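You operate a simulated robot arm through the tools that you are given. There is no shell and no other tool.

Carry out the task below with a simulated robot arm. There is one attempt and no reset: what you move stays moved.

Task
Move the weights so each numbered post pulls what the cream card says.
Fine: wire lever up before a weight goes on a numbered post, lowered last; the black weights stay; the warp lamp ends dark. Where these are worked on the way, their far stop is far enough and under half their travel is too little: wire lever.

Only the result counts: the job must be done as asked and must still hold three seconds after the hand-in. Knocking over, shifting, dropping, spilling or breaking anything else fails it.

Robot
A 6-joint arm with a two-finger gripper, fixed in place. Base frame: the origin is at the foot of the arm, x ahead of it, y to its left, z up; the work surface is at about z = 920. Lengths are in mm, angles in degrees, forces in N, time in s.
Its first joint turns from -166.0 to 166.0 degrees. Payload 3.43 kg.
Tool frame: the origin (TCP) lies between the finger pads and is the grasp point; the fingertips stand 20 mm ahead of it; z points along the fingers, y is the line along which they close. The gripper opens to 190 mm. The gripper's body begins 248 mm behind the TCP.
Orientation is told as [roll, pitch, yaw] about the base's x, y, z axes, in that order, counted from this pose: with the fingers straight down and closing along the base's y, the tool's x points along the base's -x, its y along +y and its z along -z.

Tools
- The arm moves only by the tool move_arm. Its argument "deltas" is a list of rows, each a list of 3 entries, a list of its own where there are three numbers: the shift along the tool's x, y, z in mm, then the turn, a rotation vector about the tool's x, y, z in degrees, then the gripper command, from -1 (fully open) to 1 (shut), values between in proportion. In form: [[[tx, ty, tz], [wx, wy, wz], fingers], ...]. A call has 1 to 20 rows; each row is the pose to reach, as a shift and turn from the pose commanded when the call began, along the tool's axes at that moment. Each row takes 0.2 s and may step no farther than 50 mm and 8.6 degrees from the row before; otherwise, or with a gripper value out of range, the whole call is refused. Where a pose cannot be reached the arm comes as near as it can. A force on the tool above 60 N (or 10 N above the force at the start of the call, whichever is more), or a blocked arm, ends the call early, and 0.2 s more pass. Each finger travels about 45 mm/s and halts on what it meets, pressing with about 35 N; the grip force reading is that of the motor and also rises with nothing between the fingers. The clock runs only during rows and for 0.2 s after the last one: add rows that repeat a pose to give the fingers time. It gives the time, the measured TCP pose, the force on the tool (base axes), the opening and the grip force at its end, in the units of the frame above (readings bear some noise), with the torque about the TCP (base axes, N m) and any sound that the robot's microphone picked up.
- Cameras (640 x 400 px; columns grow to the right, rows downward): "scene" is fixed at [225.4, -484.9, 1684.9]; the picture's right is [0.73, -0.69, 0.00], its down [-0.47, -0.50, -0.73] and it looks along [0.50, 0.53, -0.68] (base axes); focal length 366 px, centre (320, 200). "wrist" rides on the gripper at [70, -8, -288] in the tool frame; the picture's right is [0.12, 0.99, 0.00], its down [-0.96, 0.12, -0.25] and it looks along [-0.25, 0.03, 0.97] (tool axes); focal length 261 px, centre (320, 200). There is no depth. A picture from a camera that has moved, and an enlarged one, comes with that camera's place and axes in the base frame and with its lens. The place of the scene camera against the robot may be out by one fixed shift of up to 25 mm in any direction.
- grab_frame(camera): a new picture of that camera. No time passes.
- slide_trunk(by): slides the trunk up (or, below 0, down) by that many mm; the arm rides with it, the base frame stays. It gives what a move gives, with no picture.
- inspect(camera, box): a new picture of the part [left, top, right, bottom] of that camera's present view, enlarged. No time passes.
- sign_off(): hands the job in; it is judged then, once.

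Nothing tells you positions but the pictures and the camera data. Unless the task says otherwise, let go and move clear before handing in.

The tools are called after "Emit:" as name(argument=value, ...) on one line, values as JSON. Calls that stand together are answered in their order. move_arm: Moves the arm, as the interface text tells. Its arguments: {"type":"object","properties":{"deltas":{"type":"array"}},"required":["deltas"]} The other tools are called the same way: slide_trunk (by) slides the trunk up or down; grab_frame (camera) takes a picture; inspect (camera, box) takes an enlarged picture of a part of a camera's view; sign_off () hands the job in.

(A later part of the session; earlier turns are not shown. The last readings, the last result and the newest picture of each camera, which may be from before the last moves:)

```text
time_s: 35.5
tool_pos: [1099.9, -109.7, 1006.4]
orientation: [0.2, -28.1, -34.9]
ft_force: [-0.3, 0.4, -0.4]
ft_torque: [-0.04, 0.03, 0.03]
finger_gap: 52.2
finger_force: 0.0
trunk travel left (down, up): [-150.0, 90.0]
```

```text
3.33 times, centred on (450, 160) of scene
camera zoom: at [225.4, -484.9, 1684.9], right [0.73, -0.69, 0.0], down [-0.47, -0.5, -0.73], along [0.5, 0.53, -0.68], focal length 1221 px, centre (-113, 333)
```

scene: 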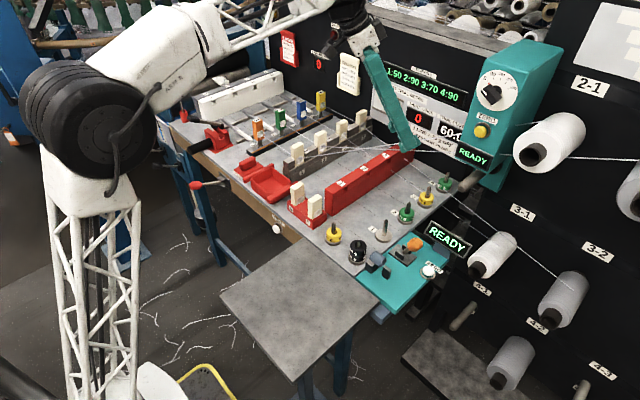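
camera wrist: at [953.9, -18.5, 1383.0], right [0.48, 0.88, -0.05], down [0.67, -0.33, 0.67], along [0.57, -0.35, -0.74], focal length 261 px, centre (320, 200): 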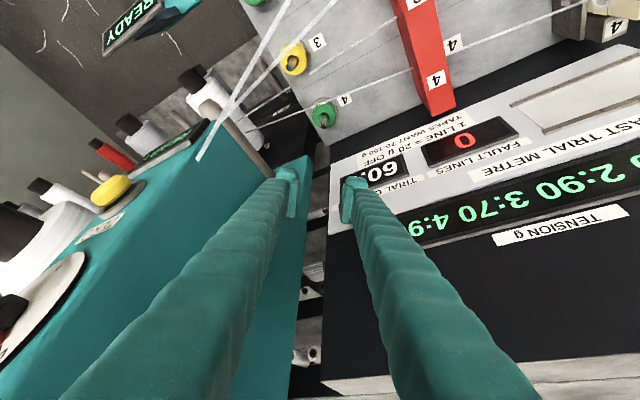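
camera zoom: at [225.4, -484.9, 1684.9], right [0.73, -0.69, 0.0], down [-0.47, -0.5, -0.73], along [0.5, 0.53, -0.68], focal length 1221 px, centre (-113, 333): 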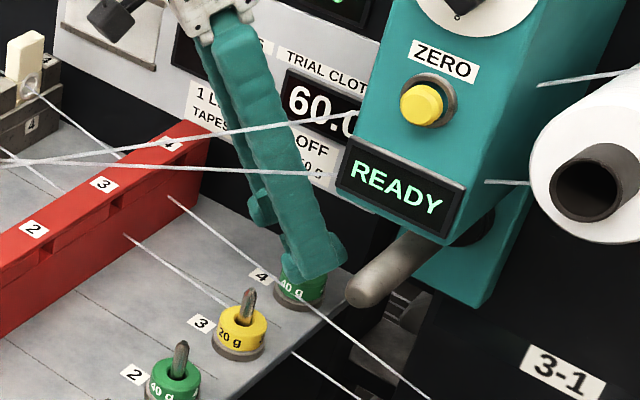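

The ring is centred between the fingers (ring edges 280–360 px, pads 265/378 px). I'll plunge along the tool axis to straddle it and check before closing.

Emit:
move_arm(deltas=[[[-1.5, 0, 13], [0, 0, 0], 0.45], [[-3, 0, 26], [0, 0, 0], 0.45], [[-4.5, 0, 39], [0, 0, 0], 0.45], [[-6, 0, 49], [0, 0, 0], 0.45], [[-6.5, 0, 53.9], [0, 0, 0], 0.45], [[-6.5, 0, 53.9], [0, 0, 0], 0.45]])

Emit:
inspect(camera="wrist", box=[250, 100, 390, 220])

Emit:
inspect(camera="scene", box=[410, 140, 490, 210])

```text
time_s: 36.9
tool_pos: [1122.1, -127.5, 959.6]
orientation: [0.2, -28.0, -34.9]
ft_force: [-0.4, 0.0, -0.3]
ft_torque: [-0.04, 0.02, 0.0]
finger_gap: 52.1
finger_force: 0.1
trunk travel left (down, up): [-150.0, 90.0]
```

```text
3.33 times, centred on (320, 160) of wrist
camera zoom: at [954.9, -22.8, 1182.0], right [0.48, 0.88, -0.05], down [0.67, -0.33, 0.67], along [0.57, -0.36, -0.74], focal length 869 px, centre (320, 333)
```

zoom: 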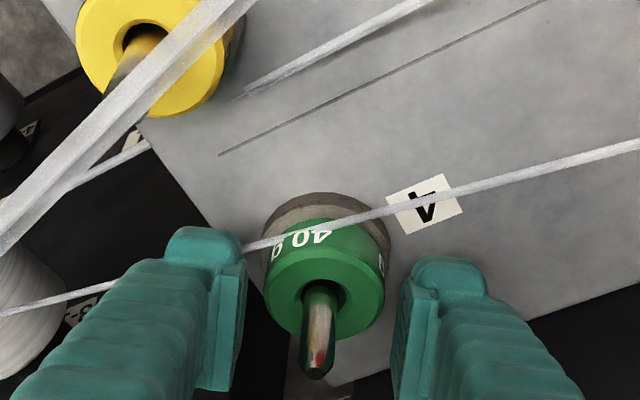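

```text
5.71 times, centred on (450, 175) of scene
camera zoom: at [225.4, -484.9, 1684.9], right [0.73, -0.69, 0.0], down [-0.47, -0.5, -0.73], along [0.5, 0.53, -0.68], focal length 2093 px, centre (-423, 343)
```

zoom: 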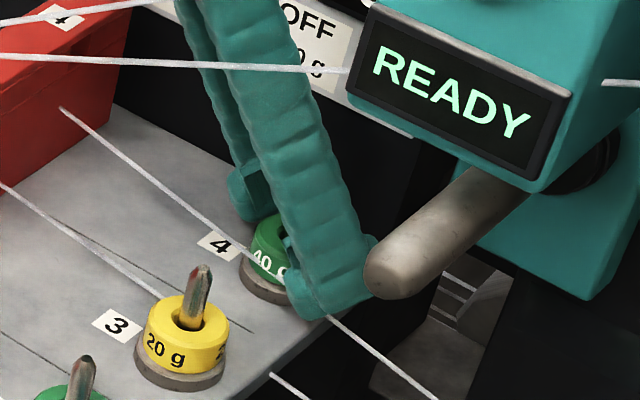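

The fingers straddle the green ring with the tips just above its base. I'll close gently and lift a little to verify.

Emit:
move_arm(deltas=[[[-1.5, 0, 0.8], [0, 0, 0], 0.5], [[-1.5, 0, 0.8], [0, 0, 0], 0.55], [[-1.5, 0, 0.8], [0, 0, 0], 0.65], [[-1.5, 0, 0.8], [0, 0, 0], 0.75], [[-1.5, 0, 0.8], [0, 0, 0], 0.8], [[-1.5, 0, 0.8], [0, 0, 0], 0.8]])

Emit:
inspect(camera="wrist", box=[250, 100, 390, 220])

Emit:
inspect(camera="scene", box=[410, 140, 490, 210])

```text
time_s: 38.3
tool_pos: [1123.3, -127.5, 960.8]
orientation: [0.2, -28.0, -34.9]
ft_force: [-0.5, 0.1, -0.2]
ft_torque: [-0.03, 0.02, 0.02]
finger_gap: 45.0
finger_force: 35.1
trunk travel left (down, up): [-150.0, 90.0]
```

```text
3.33 times, centred on (320, 160) of wrist
camera zoom: at [956.5, -23.4, 1182.4], right [0.48, 0.88, -0.05], down [0.67, -0.33, 0.67], along [0.57, -0.36, -0.74], focal length 869 px, centre (320, 333)
```

zoom: 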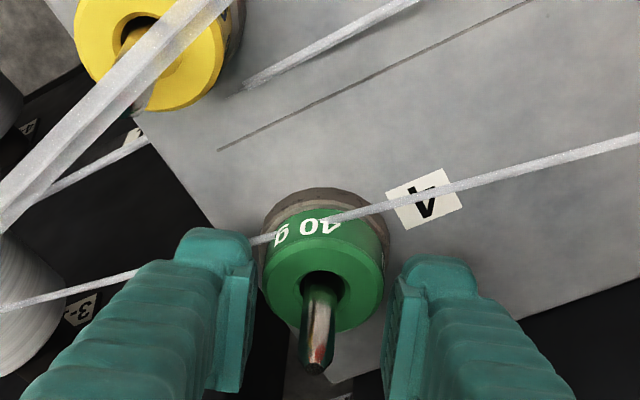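

```text
5.71 times, centred on (450, 175) of scene
camera zoom: at [225.4, -484.9, 1684.9], right [0.73, -0.69, 0.0], down [-0.47, -0.5, -0.73], along [0.5, 0.53, -0.68], focal length 2093 px, centre (-423, 343)
```

zoom: 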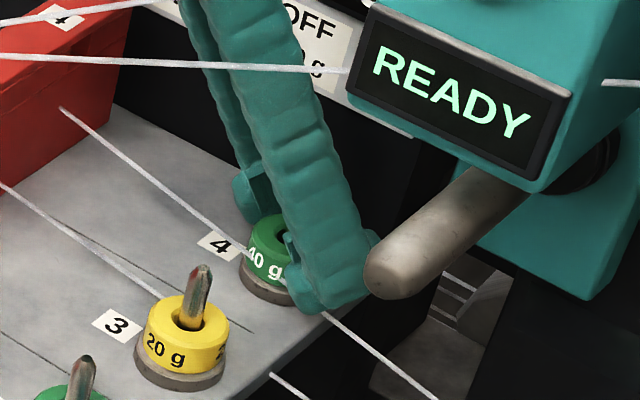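

The gap of 45 mm with visible space beside the ring means the lower finger corners are on the base disc, not the ring. I'll open, rise 4 mm and close again.

Emit:
move_arm(deltas=[[[0, 0, 0], [0, 0, 0], 0.45], [[0, 0, 0], [0, 0, 0], 0.42], [[-1.9, 0, -3.5], [0, 0, 0], 0.42], [[-1.9, 0, -3.5], [0, 0, 0], 0.5], [[-1.9, 0, -3.5], [0, 0, 0], 0.6], [[-1.9, 0, -3.5], [0, 0, 0], 0.7], [[-1.9, 0, -3.5], [0, 0, 0], 0.8], [[-1.9, 0, -3.5], [0, 0, 0], 0.8], [[-1.9, 0, -3.5], [0, 0, 0], 0.8]])

Emit:
inspect(camera="wrist", box=[250, 100, 390, 220])

Emit:
inspect(camera="scene", box=[410, 140, 490, 210])

```text
time_s: 40.3
tool_pos: [1124.2, -126.9, 965.8]
orientation: [0.2, -28.0, -34.9]
ft_force: [0.8, 0.6, 2.6]
ft_torque: [0.0, -0.09, 0.03]
finger_gap: 34.0
finger_force: 35.3
trunk travel left (down, up): [-150.0, 90.0]
```

```text
3.33 times, centred on (320, 160) of wrist
camera zoom: at [956.5, -23.2, 1186.7], right [0.48, 0.88, -0.05], down [0.67, -0.33, 0.67], along [0.57, -0.36, -0.74], focal length 869 px, centre (320, 333)
```

zoom: 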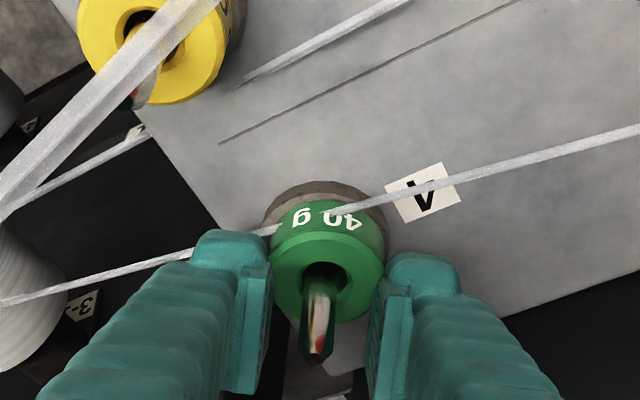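

```text
5.71 times, centred on (450, 175) of scene
camera zoom: at [225.4, -484.9, 1684.9], right [0.73, -0.69, 0.0], down [-0.47, -0.5, -0.73], along [0.5, 0.53, -0.68], focal length 2093 px, centre (-423, 343)
```

zoom: 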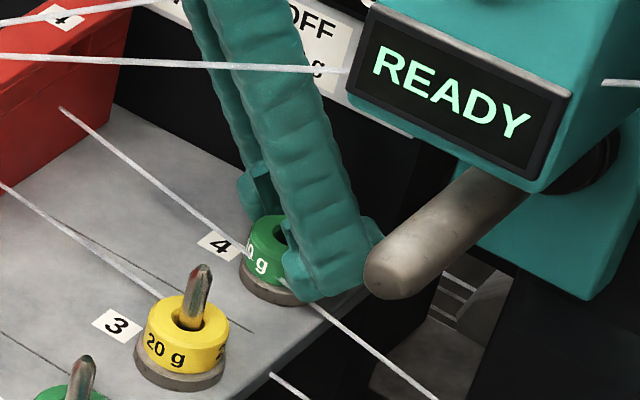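

The gap now reads 34 mm, matching the yellow ring, so the green weight is held. I'll lift straight up off the pin and check.

Emit:
move_arm(deltas=[[[-2.3, 0, -4.4], [0, 0, 0], 0.8], [[-7, 0, -13.2], [0, 0, 0], 0.8], [[-14.1, 0, -26.5], [0, 0, 0], 0.8], [[-23.5, 0, -44.1], [0, 0, 0], 0.8], [[-32.9, 0, -61.8], [0, 0, 0], 0.8], [[-39.9, 0, -75], [0, 0, 0], 0.8], [[-39.9, 0, -75], [0, 0, 0], 0.8]])

Emit:
inspect(camera="wrist", box=[250, 100, 390, 220])

Emit:
inspect(camera="scene", box=[260, 0, 500, 220])

```text
time_s: 41.9
tool_pos: [1122.1, -128.6, 1050.1]
orientation: [0.2, -27.9, -34.9]
ft_force: [-0.4, 0.3, 0.2]
ft_torque: [0.04, 0.01, 0.0]
finger_gap: 33.8
finger_force: 35.0
trunk travel left (down, up): [-150.0, 90.0]
```

```text
3.33 times, centred on (320, 160) of wrist
camera zoom: at [956.1, -24.2, 1271.7], right [0.48, 0.88, -0.05], down [0.67, -0.33, 0.67], along [0.57, -0.36, -0.74], focal length 869 px, centre (320, 333)
```

zoom: 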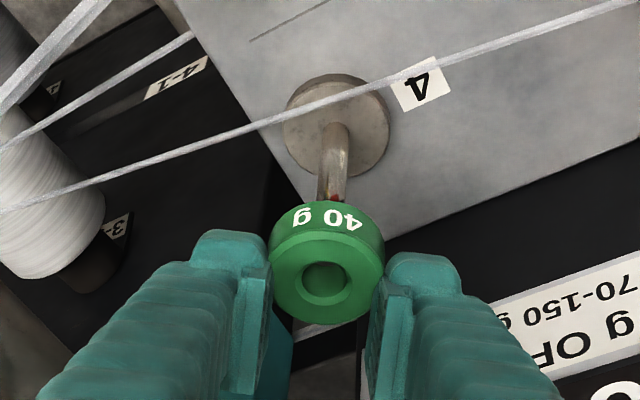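

```text
1.82 times, centred on (380, 110) of scene
camera zoom: at [225.4, -484.9, 1684.9], right [0.73, -0.69, 0.0], down [-0.47, -0.5, -0.73], along [0.5, 0.53, -0.68], focal length 666 px, centre (211, 364)
```

zoom: 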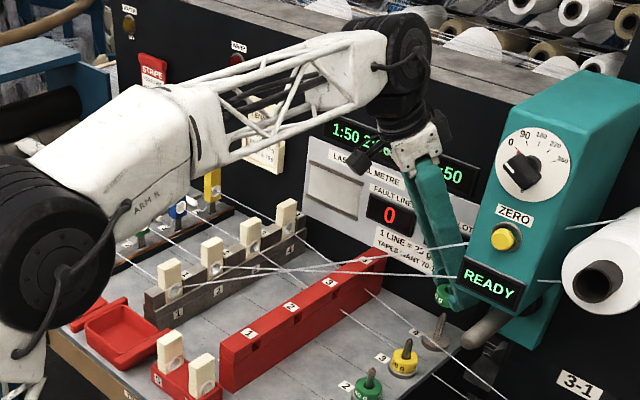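

The green ring is off post 4. I'll retreat toward +y, rise above the crossing yarns, and carry it over to above post 1, keeping this orientation.

Emit:
move_arm(deltas=[[[12.7, 20.5, -6.7], [0, 0, 0], 0.8], [[-5.3, 20.5, -40.5], [0, 0, 0], 0.8], [[-23.3, 20.5, -74.4], [0, 0, 0], 0.8], [[-41.3, 20.5, -108.2], [0, 0, 0], 0.8], [[-3.9, 10.4, -128.1], [0, 0, 0], 0.8], [[33.5, 0.3, -148], [0, 0, 0], 0.8], [[70.9, -9.9, -167.8], [0, 0, 0], 0.8], [[108.3, -20, -187.7], [0, 0, 0], 0.8], [[121.9, -58.4, -195], [0, 0, 0], 0.8], [[135.6, -96.8, -202.2], [0, 0, 0], 0.8], [[149.2, -135.1, -209.5], [0, 0, 0], 0.8], [[162.8, -173.5, -216.7], [0, 0, 0], 0.8], [[162.8, -173.5, -216.7], [0, 0, 0], 0.8]])

Emit:
inspect(camera="wrist", box=[250, 80, 390, 220])

Emit:
grab_frame(camera="scene")

```text
time_s: 44.7
tool_pos: [827.2, -131.8, 1166.2]
orientation: [0.1, -28.0, -35.0]
ft_force: [0.8, -0.8, 0.0]
ft_torque: [0.0, -0.06, -0.01]
finger_gap: 33.9
finger_force: 35.1
trunk travel left (down, up): [-150.0, 90.0]
```

```text
2.86 times, centred on (320, 150) of wrist
camera zoom: at [659.3, -27.6, 1387.8], right [0.48, 0.88, -0.05], down [0.67, -0.33, 0.67], along [0.57, -0.36, -0.74], focal length 745 px, centre (320, 343)
```

zoom: 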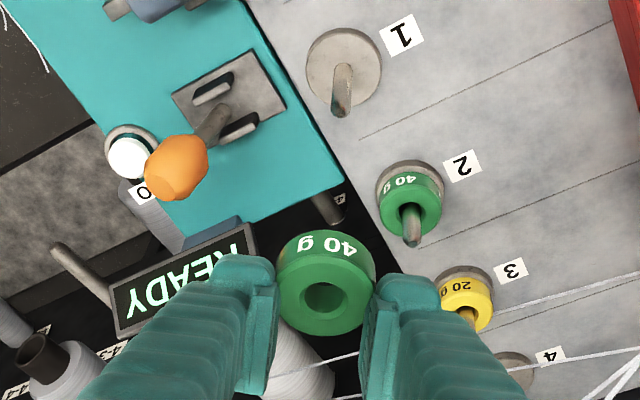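

```text
taken
```

scene: 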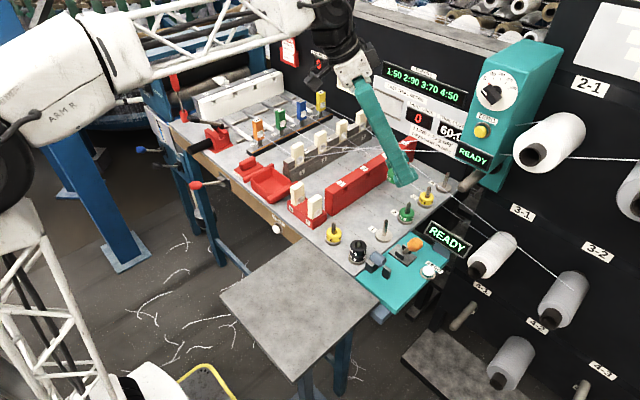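

The display reads 1:50 4:50 with the green ring held above post 1. I'll descend closer and let the arm settle before aligning to the pin.

Emit:
move_arm(deltas=[[[15, 0, 28.3], [0, 0, 0], 0.8], [[30, 0, 56.5], [0, 0, 0], 0.8], [[45.1, 0, 84.8], [0, 0, 0], 0.8], [[45.1, 0, 84.8], [0, 0, 0], 0.8], [[45.1, 0, 84.8], [0, 0, 0], 0.8], [[45.1, 0, 84.8], [0, 0, 0], 0.8]])

Emit:
inspect(camera="wrist", box=[250, 80, 390, 220])

Emit:
inspect(camera="scene", box=[340, 160, 440, 260])

```text
time_s: 46.1
tool_pos: [826.9, -133.5, 1065.2]
orientation: [0.2, -28.0, -34.9]
ft_force: [0.0, 0.2, 0.3]
ft_torque: [-0.01, 0.02, -0.02]
finger_gap: 33.9
finger_force: 35.0
trunk travel left (down, up): [-150.0, 90.0]
```

```text
2.86 times, centred on (320, 150) of wrist
camera zoom: at [660.1, -28.8, 1288.2], right [0.48, 0.88, -0.05], down [0.67, -0.33, 0.67], along [0.57, -0.36, -0.74], focal length 745 px, centre (320, 343)
```

zoom: 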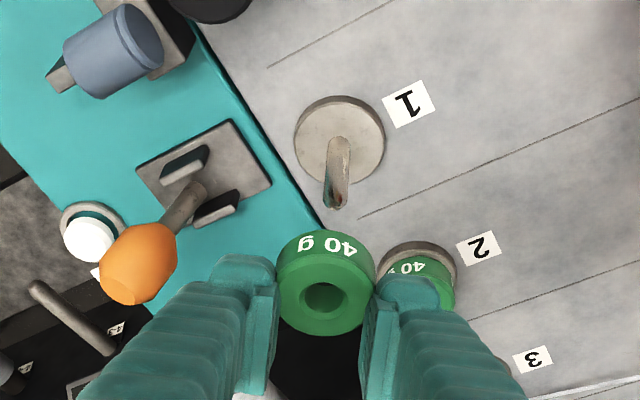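

```text
4.00 times, centred on (390, 210) of scene
camera zoom: at [225.4, -484.9, 1684.9], right [0.73, -0.69, 0.0], down [-0.47, -0.5, -0.73], along [0.5, 0.53, -0.68], focal length 1465 px, centre (40, 160)
```

zoom: 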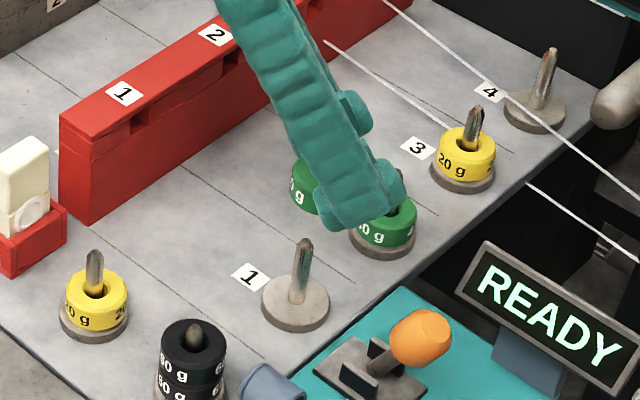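

The pin of post 1 is about 5 mm toward -x and 6 mm toward +y of the ring's centre. I'll correct and lower until the ring is just above the pin tip.

Emit:
move_arm(deltas=[[[6.5, 1.8, -3.4], [0, 0, 0], 0.8], [[14.6, 1.8, 11.9], [0, 0, 0], 0.8], [[22.7, 1.8, 27.1], [0, 0, 0], 0.8], [[22.7, 1.8, 27.1], [0, 0, 0], 0.8], [[22.7, 1.8, 27.1], [0, 0, 0], 0.8]])

Emit:
inspect(camera="wrist", box=[270, 100, 370, 200])

Emit:
inspect(camera="scene", box=[350, 190, 430, 260])

```text
time_s: 47.3
tool_pos: [819.7, -127.3, 1033.4]
orientation: [0.3, -27.9, -35.0]
ft_force: [0.5, 0.0, -0.8]
ft_torque: [0.02, -0.02, 0.01]
finger_gap: 34.0
finger_force: 35.2
trunk travel left (down, up): [-150.0, 90.0]
```

```text
4.00 times, centred on (320, 150) of wrist
camera zoom: at [652.1, -22.4, 1255.1], right [0.48, 0.88, -0.05], down [0.67, -0.33, 0.67], along [0.57, -0.36, -0.74], focal length 1043 px, centre (320, 400)
```

zoom: 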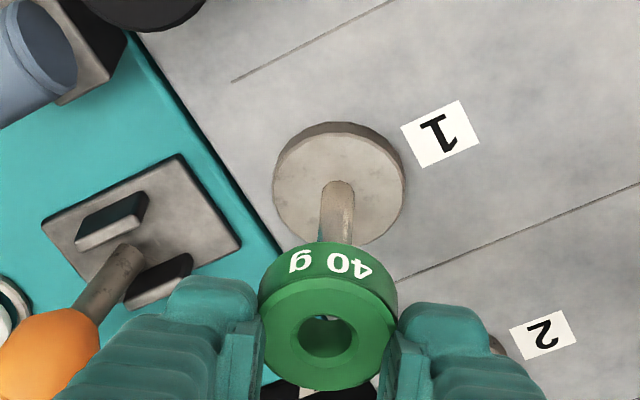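

```text
5.71 times, centred on (390, 225) of scene
camera zoom: at [225.4, -484.9, 1684.9], right [0.73, -0.69, 0.0], down [-0.47, -0.5, -0.73], along [0.5, 0.53, -0.68], focal length 2093 px, centre (-80, 57)
```

zoom: 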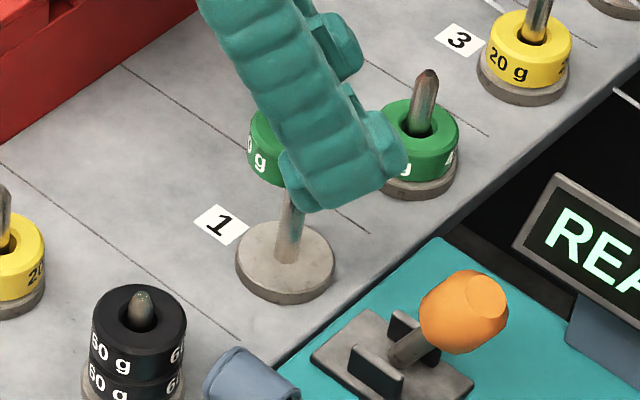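

The ring is within about 1.5 mm of the pin axis. I'll make that fine correction and lower in small steps, watching the force.

Emit:
move_arm(deltas=[[[-1.2, -0.1, 0.6], [0, 0, 0], 0.8], [[0.7, -0.1, 4.2], [0, 0, 0], 0.8], [[2.6, -0.1, 7.7], [0, 0, 0], 0.8], [[4.4, -0.1, 11.2], [0, 0, 0], 0.8], [[6.3, -0.1, 14.7], [0, 0, 0], 0.8], [[6.3, -0.1, 14.7], [0, 0, 0], 0.8]])

Emit:
inspect(camera="wrist", box=[270, 100, 370, 200])

Emit:
inspect(camera="scene", box=[350, 190, 430, 260])

```text
time_s: 48.7
tool_pos: [820.1, -127.7, 1016.6]
orientation: [0.2, -28.1, -35.0]
ft_force: [11.1, -6.1, 11.4]
ft_torque: [-0.17, -0.39, -0.02]
finger_gap: 34.0
finger_force: 35.0
trunk travel left (down, up): [-150.0, 90.0]
```

```text
4.00 times, centred on (320, 150) of wrist
camera zoom: at [653.1, -22.7, 1239.8], right [0.48, 0.88, -0.05], down [0.67, -0.33, 0.67], along [0.57, -0.36, -0.74], focal length 1043 px, centre (320, 400)
```

zoom: 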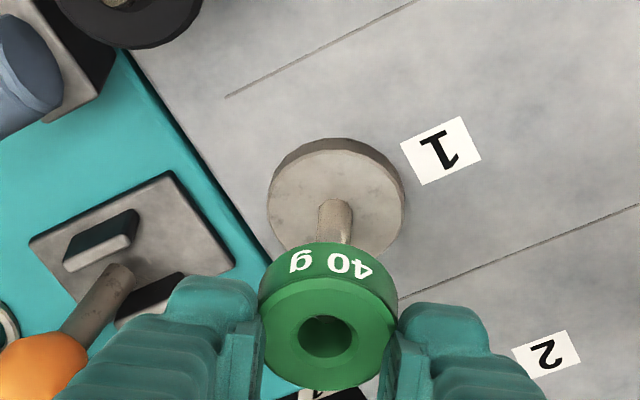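

```text
5.71 times, centred on (390, 225) of scene
camera zoom: at [225.4, -484.9, 1684.9], right [0.73, -0.69, 0.0], down [-0.47, -0.5, -0.73], along [0.5, 0.53, -0.68], focal length 2093 px, centre (-80, 57)
```

zoom: 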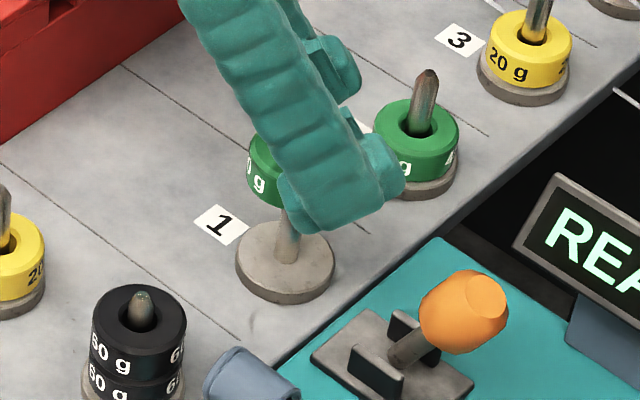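

The force (+x, -y, up) shows the pin is touching the hole's rim on the forward side, so the pin lies a little further along the lean direction. I'll shift 2 mm that way and re-check.

Emit:
move_arm(deltas=[[[-0.9, 0, -1.8], [0, 0, 0], 0.8], [[-2.7, 0, -0.8], [0, 0, 0], 0.8], [[-2.7, 0, -0.8], [0, 0, 0], 0.8], [[-1.8, 0, 0.9], [0, 0, 0], 0.8], [[-1.8, 0, 0.9], [0, 0, 0], 0.8]])

Emit:
inspect(camera="wrist", box=[270, 100, 370, 200])

```text
time_s: 49.9
tool_pos: [820.3, -126.5, 1017.5]
orientation: [0.2, -28.0, -34.9]
ft_force: [5.9, -3.6, 7.6]
ft_torque: [-0.09, -0.24, -0.02]
finger_gap: 33.6
finger_force: 35.0
trunk travel left (down, up): [-150.0, 90.0]
```

```text
4.00 times, centred on (320, 150) of wrist
camera zoom: at [653.7, -22.6, 1239.7], right [0.48, 0.88, -0.05], down [0.67, -0.33, 0.67], along [0.57, -0.36, -0.74], focal length 1043 px, centre (320, 400)
```

zoom: 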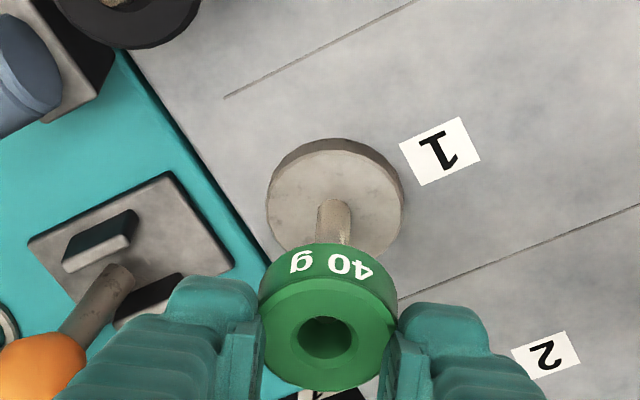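

The force halved, so the direction is right. I'll shift another 2 mm the same way.

Emit:
move_arm(deltas=[[[-0.9, 0, 0.5], [0, 0, 0], 0.8], [[-1.8, 0, 0.9], [0, 0, 0], 0.8], [[-1.8, 0, 0.9], [0, 0, 0], 0.8], [[-1.8, 0, 0.9], [0, 0, 0], 0.8]])

```text
time_s: 50.9
tool_pos: [823.8, -128.3, 1017.0]
orientation: [0.1, -28.0, -34.9]
ft_force: [0.2, 0.7, -0.1]
ft_torque: [0.0, 0.0, -0.02]
finger_gap: 34.3
finger_force: 34.9
trunk travel left (down, up): [-150.0, 90.0]
```

The side force is gone. I'll move a bit more to centre the pin, then lower in steps while watching for side force.

Emit:
move_arm(deltas=[[[-1.1, 0.2, 0.6], [0, 0, 0], 0.8], [[-2, 0.3, 1.1], [0, 0, 0], 0.8], [[0.3, 0.3, 5.5], [0, 0, 0], 0.8], [[2.7, 0.3, 9.9], [0, 0, 0], 0.8], [[2.7, 0.3, 9.9], [0, 0, 0], 0.8]])

Emit:
inspect(camera="wrist", box=[270, 100, 370, 200])

Emit:
inspect(camera="scene", box=[350, 190, 430, 260])

```text
time_s: 52.1
tool_pos: [824.9, -130.5, 1007.0]
orientation: [0.2, -28.0, -35.0]
ft_force: [0.2, -0.1, -0.1]
ft_torque: [0.03, 0.01, -0.01]
finger_gap: 34.2
finger_force: 35.5
trunk travel left (down, up): [-150.0, 90.0]
```

```text
4.00 times, centred on (320, 150) of wrist
camera zoom: at [658.5, -25.8, 1228.1], right [0.48, 0.88, -0.05], down [0.67, -0.33, 0.67], along [0.57, -0.36, -0.74], focal length 1043 px, centre (320, 400)
```

zoom: 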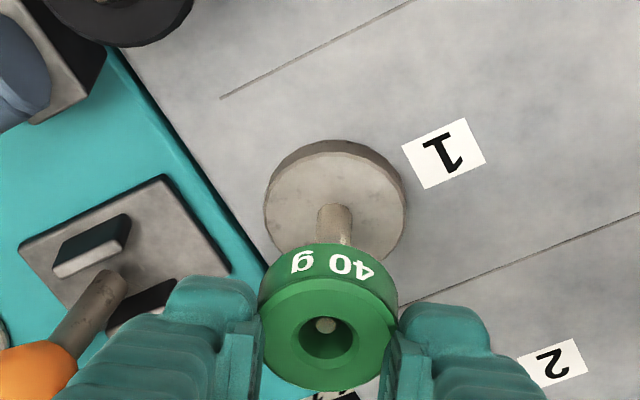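

```text
5.71 times, centred on (390, 225) of scene
camera zoom: at [225.4, -484.9, 1684.9], right [0.73, -0.69, 0.0], down [-0.47, -0.5, -0.73], along [0.5, 0.53, -0.68], focal length 2093 px, centre (-80, 57)
```

zoom: 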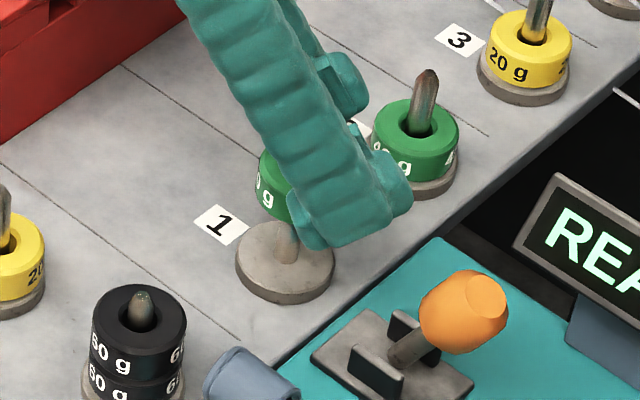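

The pin tip is visible inside the hole with zero force. I'll lower the rest of the way in steps.

Emit:
move_arm(deltas=[[[4.7, 0, 8.8], [0, 0, 0], 0.8], [[9.4, 0, 17.7], [0, 0, 0], 0.8], [[9.4, 0, 17.7], [0, 0, 0], 0.8]])

Emit:
inspect(camera="wrist", box=[270, 100, 370, 200])

```text
time_s: 52.9
tool_pos: [824.2, -129.9, 988.0]
orientation: [0.2, -28.0, -35.0]
ft_force: [0.4, 0.1, -0.6]
ft_torque: [0.01, 0.02, 0.02]
finger_gap: 34.1
finger_force: 34.9
trunk travel left (down, up): [-150.0, 90.0]
```

```text
4.00 times, centred on (320, 150) of wrist
camera zoom: at [657.9, -26.0, 1208.9], right [0.48, 0.87, -0.05], down [0.67, -0.33, 0.67], along [0.57, -0.36, -0.74], focal length 1043 px, centre (320, 400)
```

zoom: 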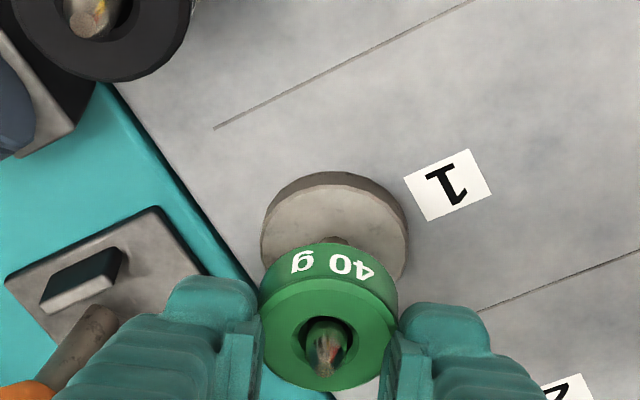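

Emit:
move_arm(deltas=[[[4.7, 0, 8.8], [0, 0, 0], 0.8], [[8, 0, 15], [0, 0, 0], 0.8], [[9.9, 0, 18.5], [0, 0, 0], 0.8], [[9.9, 0, 18.5], [0, 0, 0], 0.8]])

Emit:
inspect(camera="scene", box=[350, 190, 430, 260])

Emit:
inspect(camera="wrist", box=[270, 100, 370, 200])

```text
time_s: 53.9
tool_pos: [824.1, -130.1, 966.4]
orientation: [0.1, -28.0, -34.9]
ft_force: [-0.6, 0.0, 0.0]
ft_torque: [-0.02, 0.01, 0.0]
finger_gap: 34.2
finger_force: 34.5
trunk travel left (down, up): [-150.0, 90.0]
```

```text
5.71 times, centred on (390, 225) of scene
camera zoom: at [225.4, -484.9, 1684.9], right [0.73, -0.69, 0.0], down [-0.47, -0.5, -0.73], along [0.5, 0.53, -0.68], focal length 2093 px, centre (-80, 57)
```

zoom: 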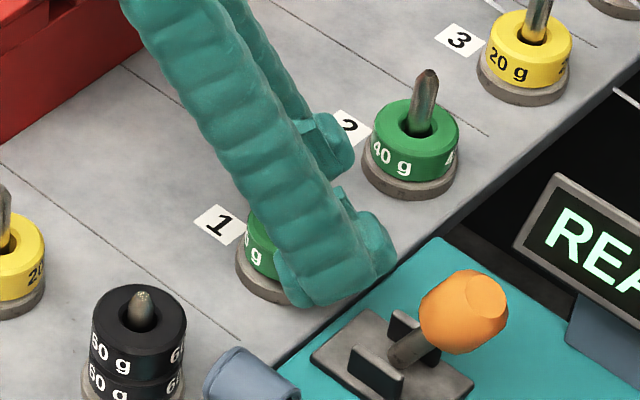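

```text
4.00 times, centred on (320, 150) of wrist
camera zoom: at [657.5, -25.2, 1188.0], right [0.48, 0.88, -0.05], down [0.67, -0.33, 0.67], along [0.57, -0.36, -0.74], focal length 1043 px, centre (320, 400)
```

zoom: 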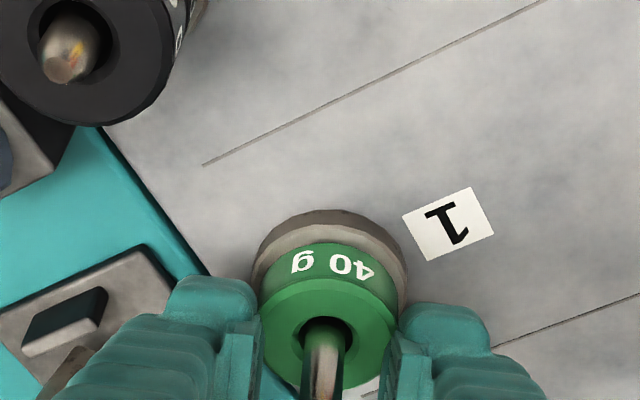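

The ring is essentially on its base. I'll open the fingers and check that it sits, then rise.

Emit:
move_arm(deltas=[[[0, 0, 0], [0, 0, 0], 0.6], [[0, 0, 0], [0, 0, 0], 0.42], [[0, 0, 0], [0, 0, 0], 0.37], [[0, 0, 0], [0, 0, 0], 0.37], [[0, 0, 0], [0, 0, 0], 0.37]])

Emit:
inspect(camera="wrist", box=[270, 100, 370, 200])

Emit:
inspect(camera="scene", box=[260, 0, 500, 220])

```text
time_s: 55.1
tool_pos: [824.7, -129.7, 965.6]
orientation: [0.2, -28.1, -34.8]
ft_force: [-0.7, 0.2, 0.2]
ft_torque: [-0.01, 0.01, -0.02]
finger_gap: 60.0
finger_force: 0.1
trunk travel left (down, up): [-150.0, 90.0]
```

```text
4.00 times, centred on (320, 150) of wrist
camera zoom: at [657.4, -25.2, 1188.0], right [0.48, 0.88, -0.05], down [0.67, -0.33, 0.67], along [0.57, -0.36, -0.74], focal length 1043 px, centre (320, 400)
```

zoom: 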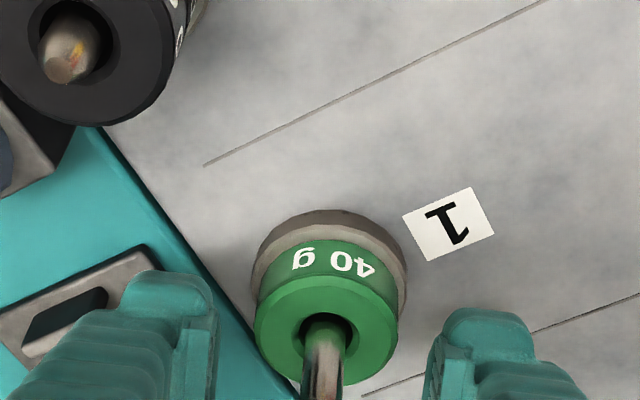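

```text
1.82 times, centred on (380, 110) of scene
camera zoom: at [225.4, -484.9, 1684.9], right [0.73, -0.69, 0.0], down [-0.47, -0.5, -0.73], along [0.5, 0.53, -0.68], focal length 666 px, centre (211, 364)
```

zoom: 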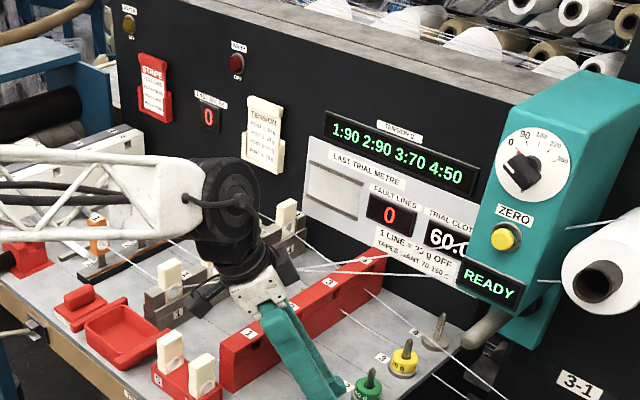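

Display now reads 1:90 2:90 3:70 4:50 — only post 4 remains. I'll check the lamp, then rise and go over the spare post with the tool leaning straight forward (closing along y) to avoid the red tray.

Emit:
move_arm(deltas=[[[-18.8, 0, -35.3], [0, 0, 0], 0.4], [[-39.5, 0, -74.2], [0, 0, 0], 0.4], [[-14.3, 2.8, -87.6], [-3.3, 0, -6.2], 0.4], [[10.9, 5.6, -101], [-6.6, 0, -12.4], 0.4], [[36.2, 8.5, -114.5], [-9.8, 0, -18.5], 0.4], [[61.4, 11.3, -127.9], [-13.1, 0, -24.7], 0.4], [[86.6, 14.1, -141.3], [-16.4, 0, -30.9], 0.4], [[86.6, 14.1, -141.3], [-16.4, 0, -30.9], 0.4], [[86.6, 14.1, -141.3], [-16.4, 0, -30.9], 0.4]])

Emit:
inspect(camera="wrist", box=[240, 80, 400, 240])

Emit:
inspect(camera="scene", box=[260, 0, 500, 160])

Emit:
inspect(camera="scene", box=[280, 160, 440, 280])

```text
time_s: 57.1
tool_pos: [714.5, -36.5, 1049.6]
orientation: [0.2, -28.2, 0.1]
ft_force: [-0.4, -0.3, -0.1]
ft_torque: [-0.02, 0.0, 0.03]
finger_gap: 57.1
finger_force: 0.0
trunk travel left (down, up): [-150.0, 90.0]
```

```text
2.50 times, centred on (320, 160) of wrist
camera zoom: at [516.1, -46.8, 1271.1], right [-0.11, 0.99, -0.05], down [0.73, 0.12, 0.67], along [0.67, 0.03, -0.74], focal length 652 px, centre (320, 300)
```

zoom: 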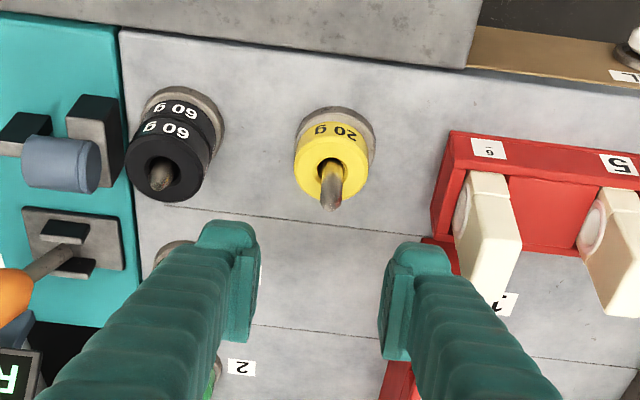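

```text
2.50 times, centred on (380, 80) of scene
camera zoom: at [225.4, -484.9, 1684.9], right [0.73, -0.69, 0.0], down [-0.47, -0.5, -0.73], along [0.5, 0.53, -0.68], focal length 916 px, centre (170, 500)
```

zoom: 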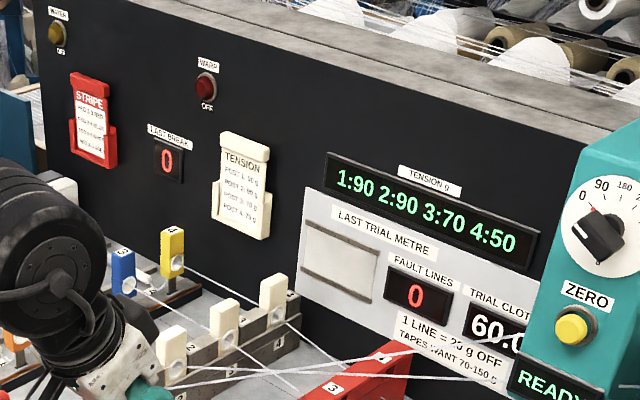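

```text
3.33 times, centred on (360, 220) of scene
camera zoom: at [225.4, -484.9, 1684.9], right [0.73, -0.69, 0.0], down [-0.47, -0.5, -0.73], along [0.5, 0.53, -0.68], focal length 1221 px, centre (187, 133)
```

zoom: 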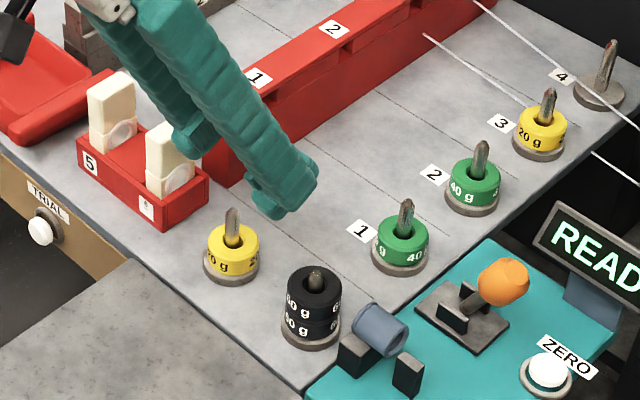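

The lamp is still dark. The yellow ring is centred between the fingers over the spare post; I'll lower to the same grip height used for the green ring (TCP about z 965.5).

Emit:
move_arm(deltas=[[[13, 0.6, 24.7], [0, 0, 0], 0.43], [[26, 0.6, 49.4], [0, 0, 0], 0.43], [[35, 0.6, 66], [0, 0, 0], 0.43], [[39.2, 0.6, 74.4], [0, 0, 0], 0.43], [[39.2, 0.6, 74.4], [0, 0, 0], 0.43], [[39.2, 0.6, 74.4], [0, 0, 0], 0.43]])

Emit:
inspect(camera="wrist", box=[250, 100, 390, 220])

Emit:
inspect(camera="scene", box=[290, 180, 380, 270])

```text
time_s: 58.5
tool_pos: [714.6, -36.4, 966.6]
orientation: [0.2, -28.1, 0.1]
ft_force: [0.3, -0.3, 0.6]
ft_torque: [0.01, -0.02, -0.03]
finger_gap: 54.2
finger_force: 0.1
trunk travel left (down, up): [-150.0, 90.0]
```

```text
3.33 times, centred on (320, 160) of wrist
camera zoom: at [517.1, -47.0, 1187.9], right [-0.11, 0.99, -0.05], down [0.73, 0.12, 0.67], along [0.67, 0.03, -0.74], focal length 869 px, centre (320, 333)
```

zoom: 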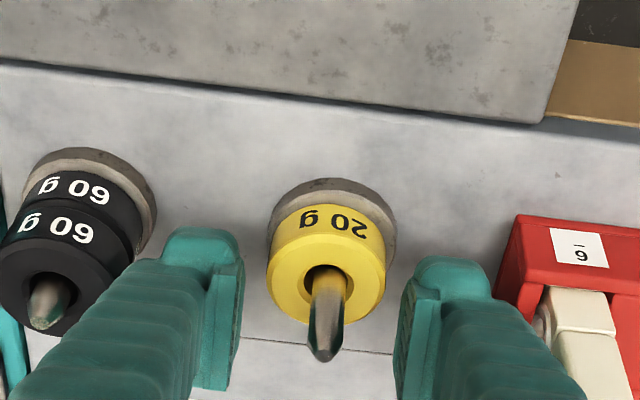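

```text
4.44 times, centred on (335, 225) of scene
camera zoom: at [225.4, -484.9, 1684.9], right [0.73, -0.69, 0.0], down [-0.47, -0.5, -0.73], along [0.5, 0.53, -0.68], focal length 1628 px, centre (253, 89)
```

zoom: 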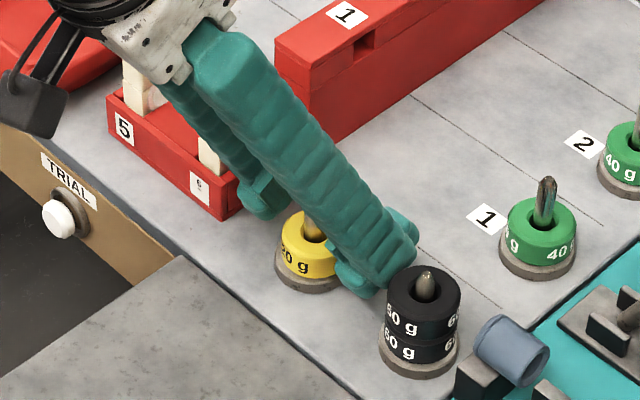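

Alignment matches the green grip (hole at nearly the same image point). I'll close on the yellow ring.

Emit:
move_arm(deltas=[[[0, 0, 0], [0, 0, 0], 0.5], [[0, 0, 0], [0, 0, 0], 0.6], [[0, 0, 0], [0, 0, 0], 0.7], [[0, 0, 0], [0, 0, 0], 0.8], [[0, 0, 0], [0, 0, 0], 0.8], [[0, 0, 0], [0, 0, 0], 0.8]])

Emit:
inspect(camera="wrist", box=[250, 100, 390, 220])

```text
time_s: 59.9
tool_pos: [714.7, -37.1, 965.9]
orientation: [0.1, -28.1, 0.2]
ft_force: [-0.4, 0.1, -0.3]
ft_torque: [-0.01, 0.02, -0.06]
finger_gap: 31.9
finger_force: 34.6
trunk travel left (down, up): [-150.0, 90.0]
```

```text
3.33 times, centred on (320, 160) of wrist
camera zoom: at [517.1, -47.0, 1188.0], right [-0.11, 0.99, -0.05], down [0.73, 0.12, 0.67], along [0.67, 0.03, -0.74], focal length 869 px, centre (320, 333)
```

zoom: 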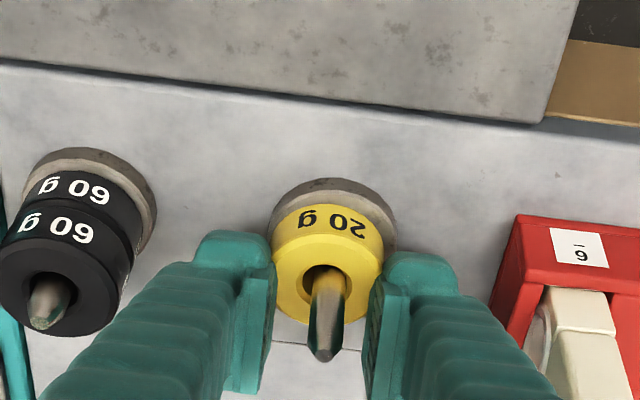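

Gripped at 31.9 mm. I'll lift carefully off the spare pin and check that the ring stays level.

Emit:
move_arm(deltas=[[[-4.7, 0, -8.8], [0, 0, 0], 0.8], [[-11.7, 0, -22.1], [0, 0, 0], 0.8], [[-21.1, 0, -39.7], [0, 0, 0], 0.8], [[-32.9, 0, -61.8], [0, 0, 0], 0.8], [[-42.3, 0, -79.5], [0, 0, 0], 0.8], [[-42.3, 0, -79.5], [0, 0, 0], 0.8]])

Emit:
inspect(camera="wrist", box=[250, 100, 390, 220])

Emit:
inspect(camera="scene", box=[290, 160, 380, 250])

```text
time_s: 61.3
tool_pos: [713.4, -37.8, 1055.8]
orientation: [0.2, -28.1, 0.1]
ft_force: [0.3, 1.0, 0.2]
ft_torque: [0.02, -0.02, 0.0]
finger_gap: 31.8
finger_force: 35.0
trunk travel left (down, up): [-150.0, 90.0]
```

```text
3.33 times, centred on (320, 160) of wrist
camera zoom: at [515.8, -47.4, 1277.9], right [-0.11, 0.99, -0.05], down [0.73, 0.12, 0.67], along [0.67, 0.03, -0.74], focal length 869 px, centre (320, 333)
```

zoom: 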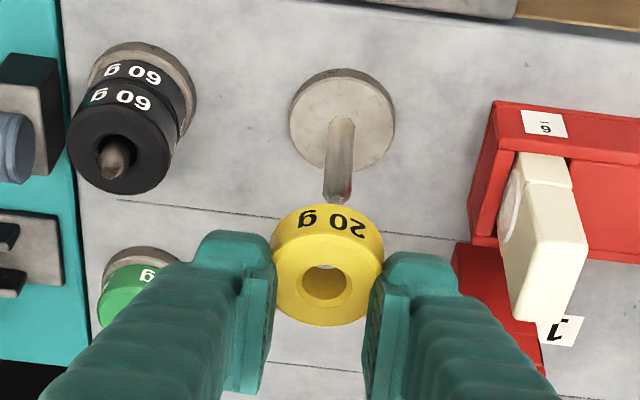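

```text
4.44 times, centred on (335, 205) of scene
camera zoom: at [225.4, -484.9, 1684.9], right [0.73, -0.69, 0.0], down [-0.47, -0.5, -0.73], along [0.5, 0.53, -0.68], focal length 1628 px, centre (253, 178)
```

zoom: 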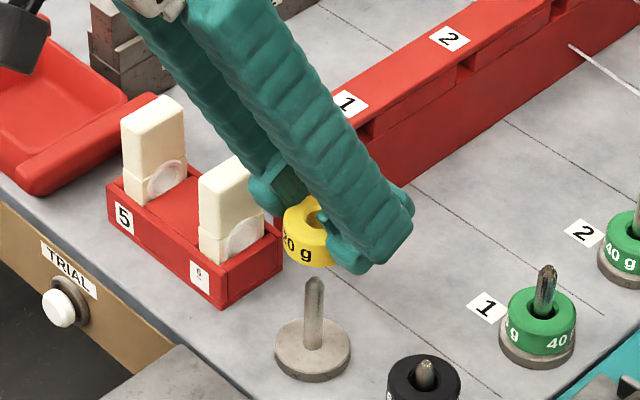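

The yellow ring is level in the grip, and this view gives me the aligned reference (pin base at about (342,125) px). I'll climb, turn back to the side-leaning orientation and carry it over the yarns.

Emit:
move_arm(deltas=[[[-17.2, 0, -32.4], [0, 0, 0], 0.8], [[-34.4, 0, -64.8], [0, 0, 0], 0.8], [[-51.6, 0, -97.1], [0, 0, 0], 0.8], [[-87.8, -0.3, -77.9], [2.7, 0, 5.15], 0.8], [[-124, -0.5, -58.6], [5.5, 0, 10.3], 0.8], [[-160.2, -0.8, -39.4], [8.2, 0, 15.45], 0.8], [[-196.4, -1, -20.1], [10.9, 0, 20.6], 0.8], [[-232.6, -1.3, -0.9], [13.7, 0, 25.75], 0.8], [[-268.8, -1.5, 18.4], [16.4, 0, 30.9], 0.8], [[-268.8, -1.5, 18.4], [16.4, 0, 30.9], 0.8]])

Emit:
inspect(camera="wrist", box=[250, 100, 390, 220])

```text
time_s: 63.5
tool_pos: [960.6, -34.9, 1163.9]
orientation: [0.1, -28.1, -35.1]
ft_force: [0.0, 0.7, -0.6]
ft_torque: [-0.02, 0.02, -0.06]
finger_gap: 31.8
finger_force: 35.2
trunk travel left (down, up): [-150.0, 90.0]
```

```text
3.33 times, centred on (320, 160) of wrist
camera zoom: at [794.8, 69.2, 1385.5], right [0.48, 0.87, -0.05], down [0.67, -0.33, 0.67], along [0.57, -0.36, -0.74], focal length 869 px, centre (320, 333)
```

zoom: 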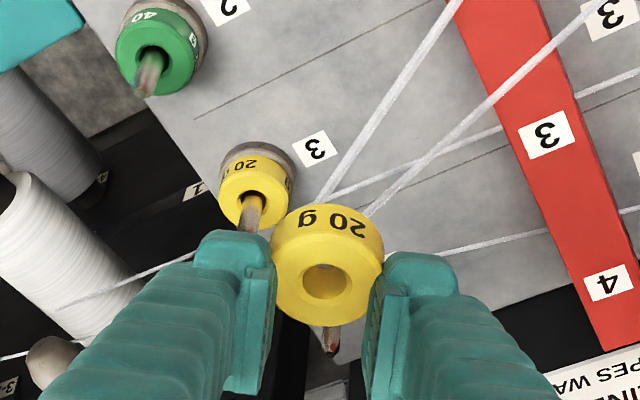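

Good; next to (1122, -103) at this height, then straight down to z 1045 beside the tower.

Emit:
move_arm(deltas=[[[-37.5, 9.7, 19.9], [0, 0, 0], 0.8], [[-75, 19.3, 39.9], [0, 0, 0], 0.8], [[-112.4, 29, 59.8], [0, 0, 0], 0.8], [[-149.9, 38.6, 79.7], [0, 0, 0], 0.8], [[-131.3, 38.6, 114.7], [0, 0, 0], 0.8], [[-112.6, 38.6, 149.8], [0, 0, 0], 0.8], [[-94, 38.6, 184.8], [0, 0, 0], 0.8], [[-94, 38.6, 184.8], [0, 0, 0], 0.8], [[-94, 38.6, 184.8], [0, 0, 0], 0.8]])

Emit:
inspect(camera="wrist", box=[250, 100, 390, 220])

Emit:
inspect(camera="scene", box=[400, 100, 500, 220])

```text
time_s: 65.5
tool_pos: [1124.2, -100.0, 1047.3]
orientation: [0.1, -28.0, -34.9]
ft_force: [-0.2, 0.1, 0.3]
ft_torque: [-0.03, -0.01, 0.0]
finger_gap: 31.8
finger_force: 35.1
trunk travel left (down, up): [-150.0, 90.0]
```

```text
3.33 times, centred on (320, 160) of wrist
camera zoom: at [957.5, 4.1, 1269.4], right [0.48, 0.88, -0.05], down [0.67, -0.33, 0.67], along [0.57, -0.36, -0.74], focal length 869 px, centre (320, 333)
```

zoom: 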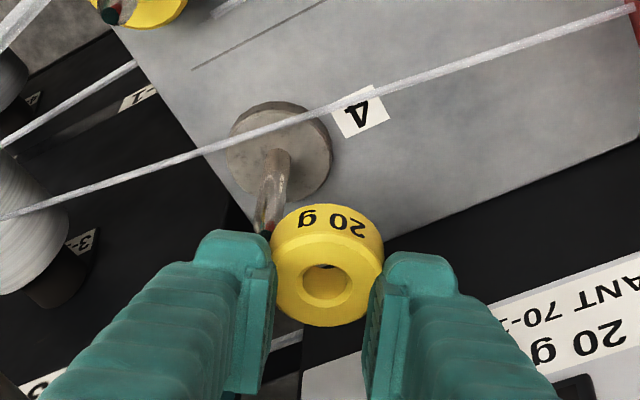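

```text
3.33 times, centred on (450, 160) of scene
camera zoom: at [225.4, -484.9, 1684.9], right [0.73, -0.69, 0.0], down [-0.47, -0.5, -0.73], along [0.5, 0.53, -0.68], focal length 1221 px, centre (-113, 333)
```

zoom: 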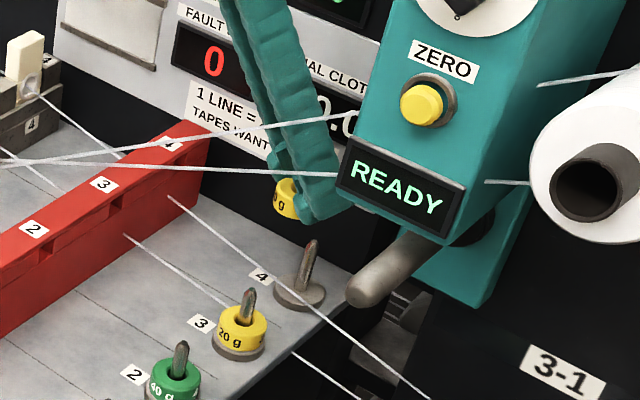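

From the reference geometry the ring must move about (-2, -29) mm. I'll lower slightly to z 1040 (ring still above the pin) and shift over in small steps, watching the force for tower contact.

Emit:
move_arm(deltas=[[[3.8, 0, 7.1], [0, 0, 0], 0.8], [[-0.7, -8.1, 9.5], [0, 0, 0], 0.8], [[-5.1, -16.3, 11.8], [0, 0, 0], 0.8], [[-9.6, -24.4, 14.2], [0, 0, 0], 0.8], [[-9.6, -24.4, 14.2], [0, 0, 0], 0.8], [[-9.6, -24.4, 14.2], [0, 0, 0], 0.8]])

Emit:
inspect(camera="wrist", box=[250, 100, 390, 220])

Emit:
inspect(camera="scene", box=[410, 120, 490, 210])

```text
time_s: 66.9
tool_pos: [1120.3, -129.2, 1041.0]
orientation: [0.3, -28.1, -34.8]
ft_force: [0.5, -0.7, -1.0]
ft_torque: [0.01, -0.01, 0.0]
finger_gap: 31.8
finger_force: 35.3
trunk travel left (down, up): [-150.0, 90.0]
```

```text
3.33 times, centred on (320, 160) of wrist
camera zoom: at [953.3, -25.2, 1262.1], right [0.48, 0.88, -0.05], down [0.67, -0.33, 0.67], along [0.57, -0.36, -0.74], focal length 869 px, centre (320, 333)
```

zoom: 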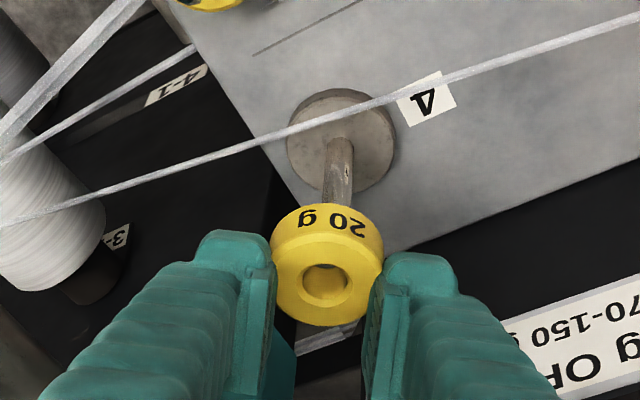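

```text
4.44 times, centred on (450, 165) of scene
camera zoom: at [225.4, -484.9, 1684.9], right [0.73, -0.69, 0.0], down [-0.47, -0.5, -0.73], along [0.5, 0.53, -0.68], focal length 1628 px, centre (-258, 356)
```

zoom: 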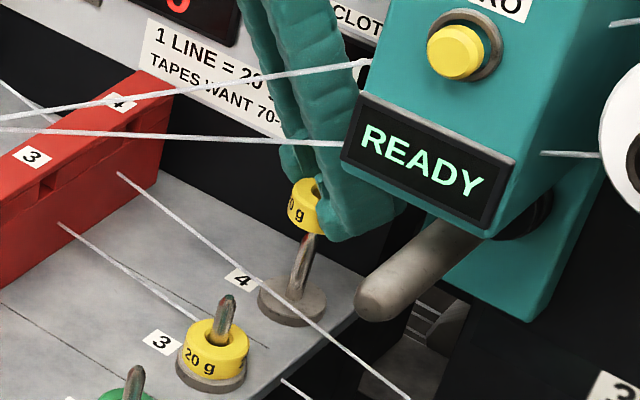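

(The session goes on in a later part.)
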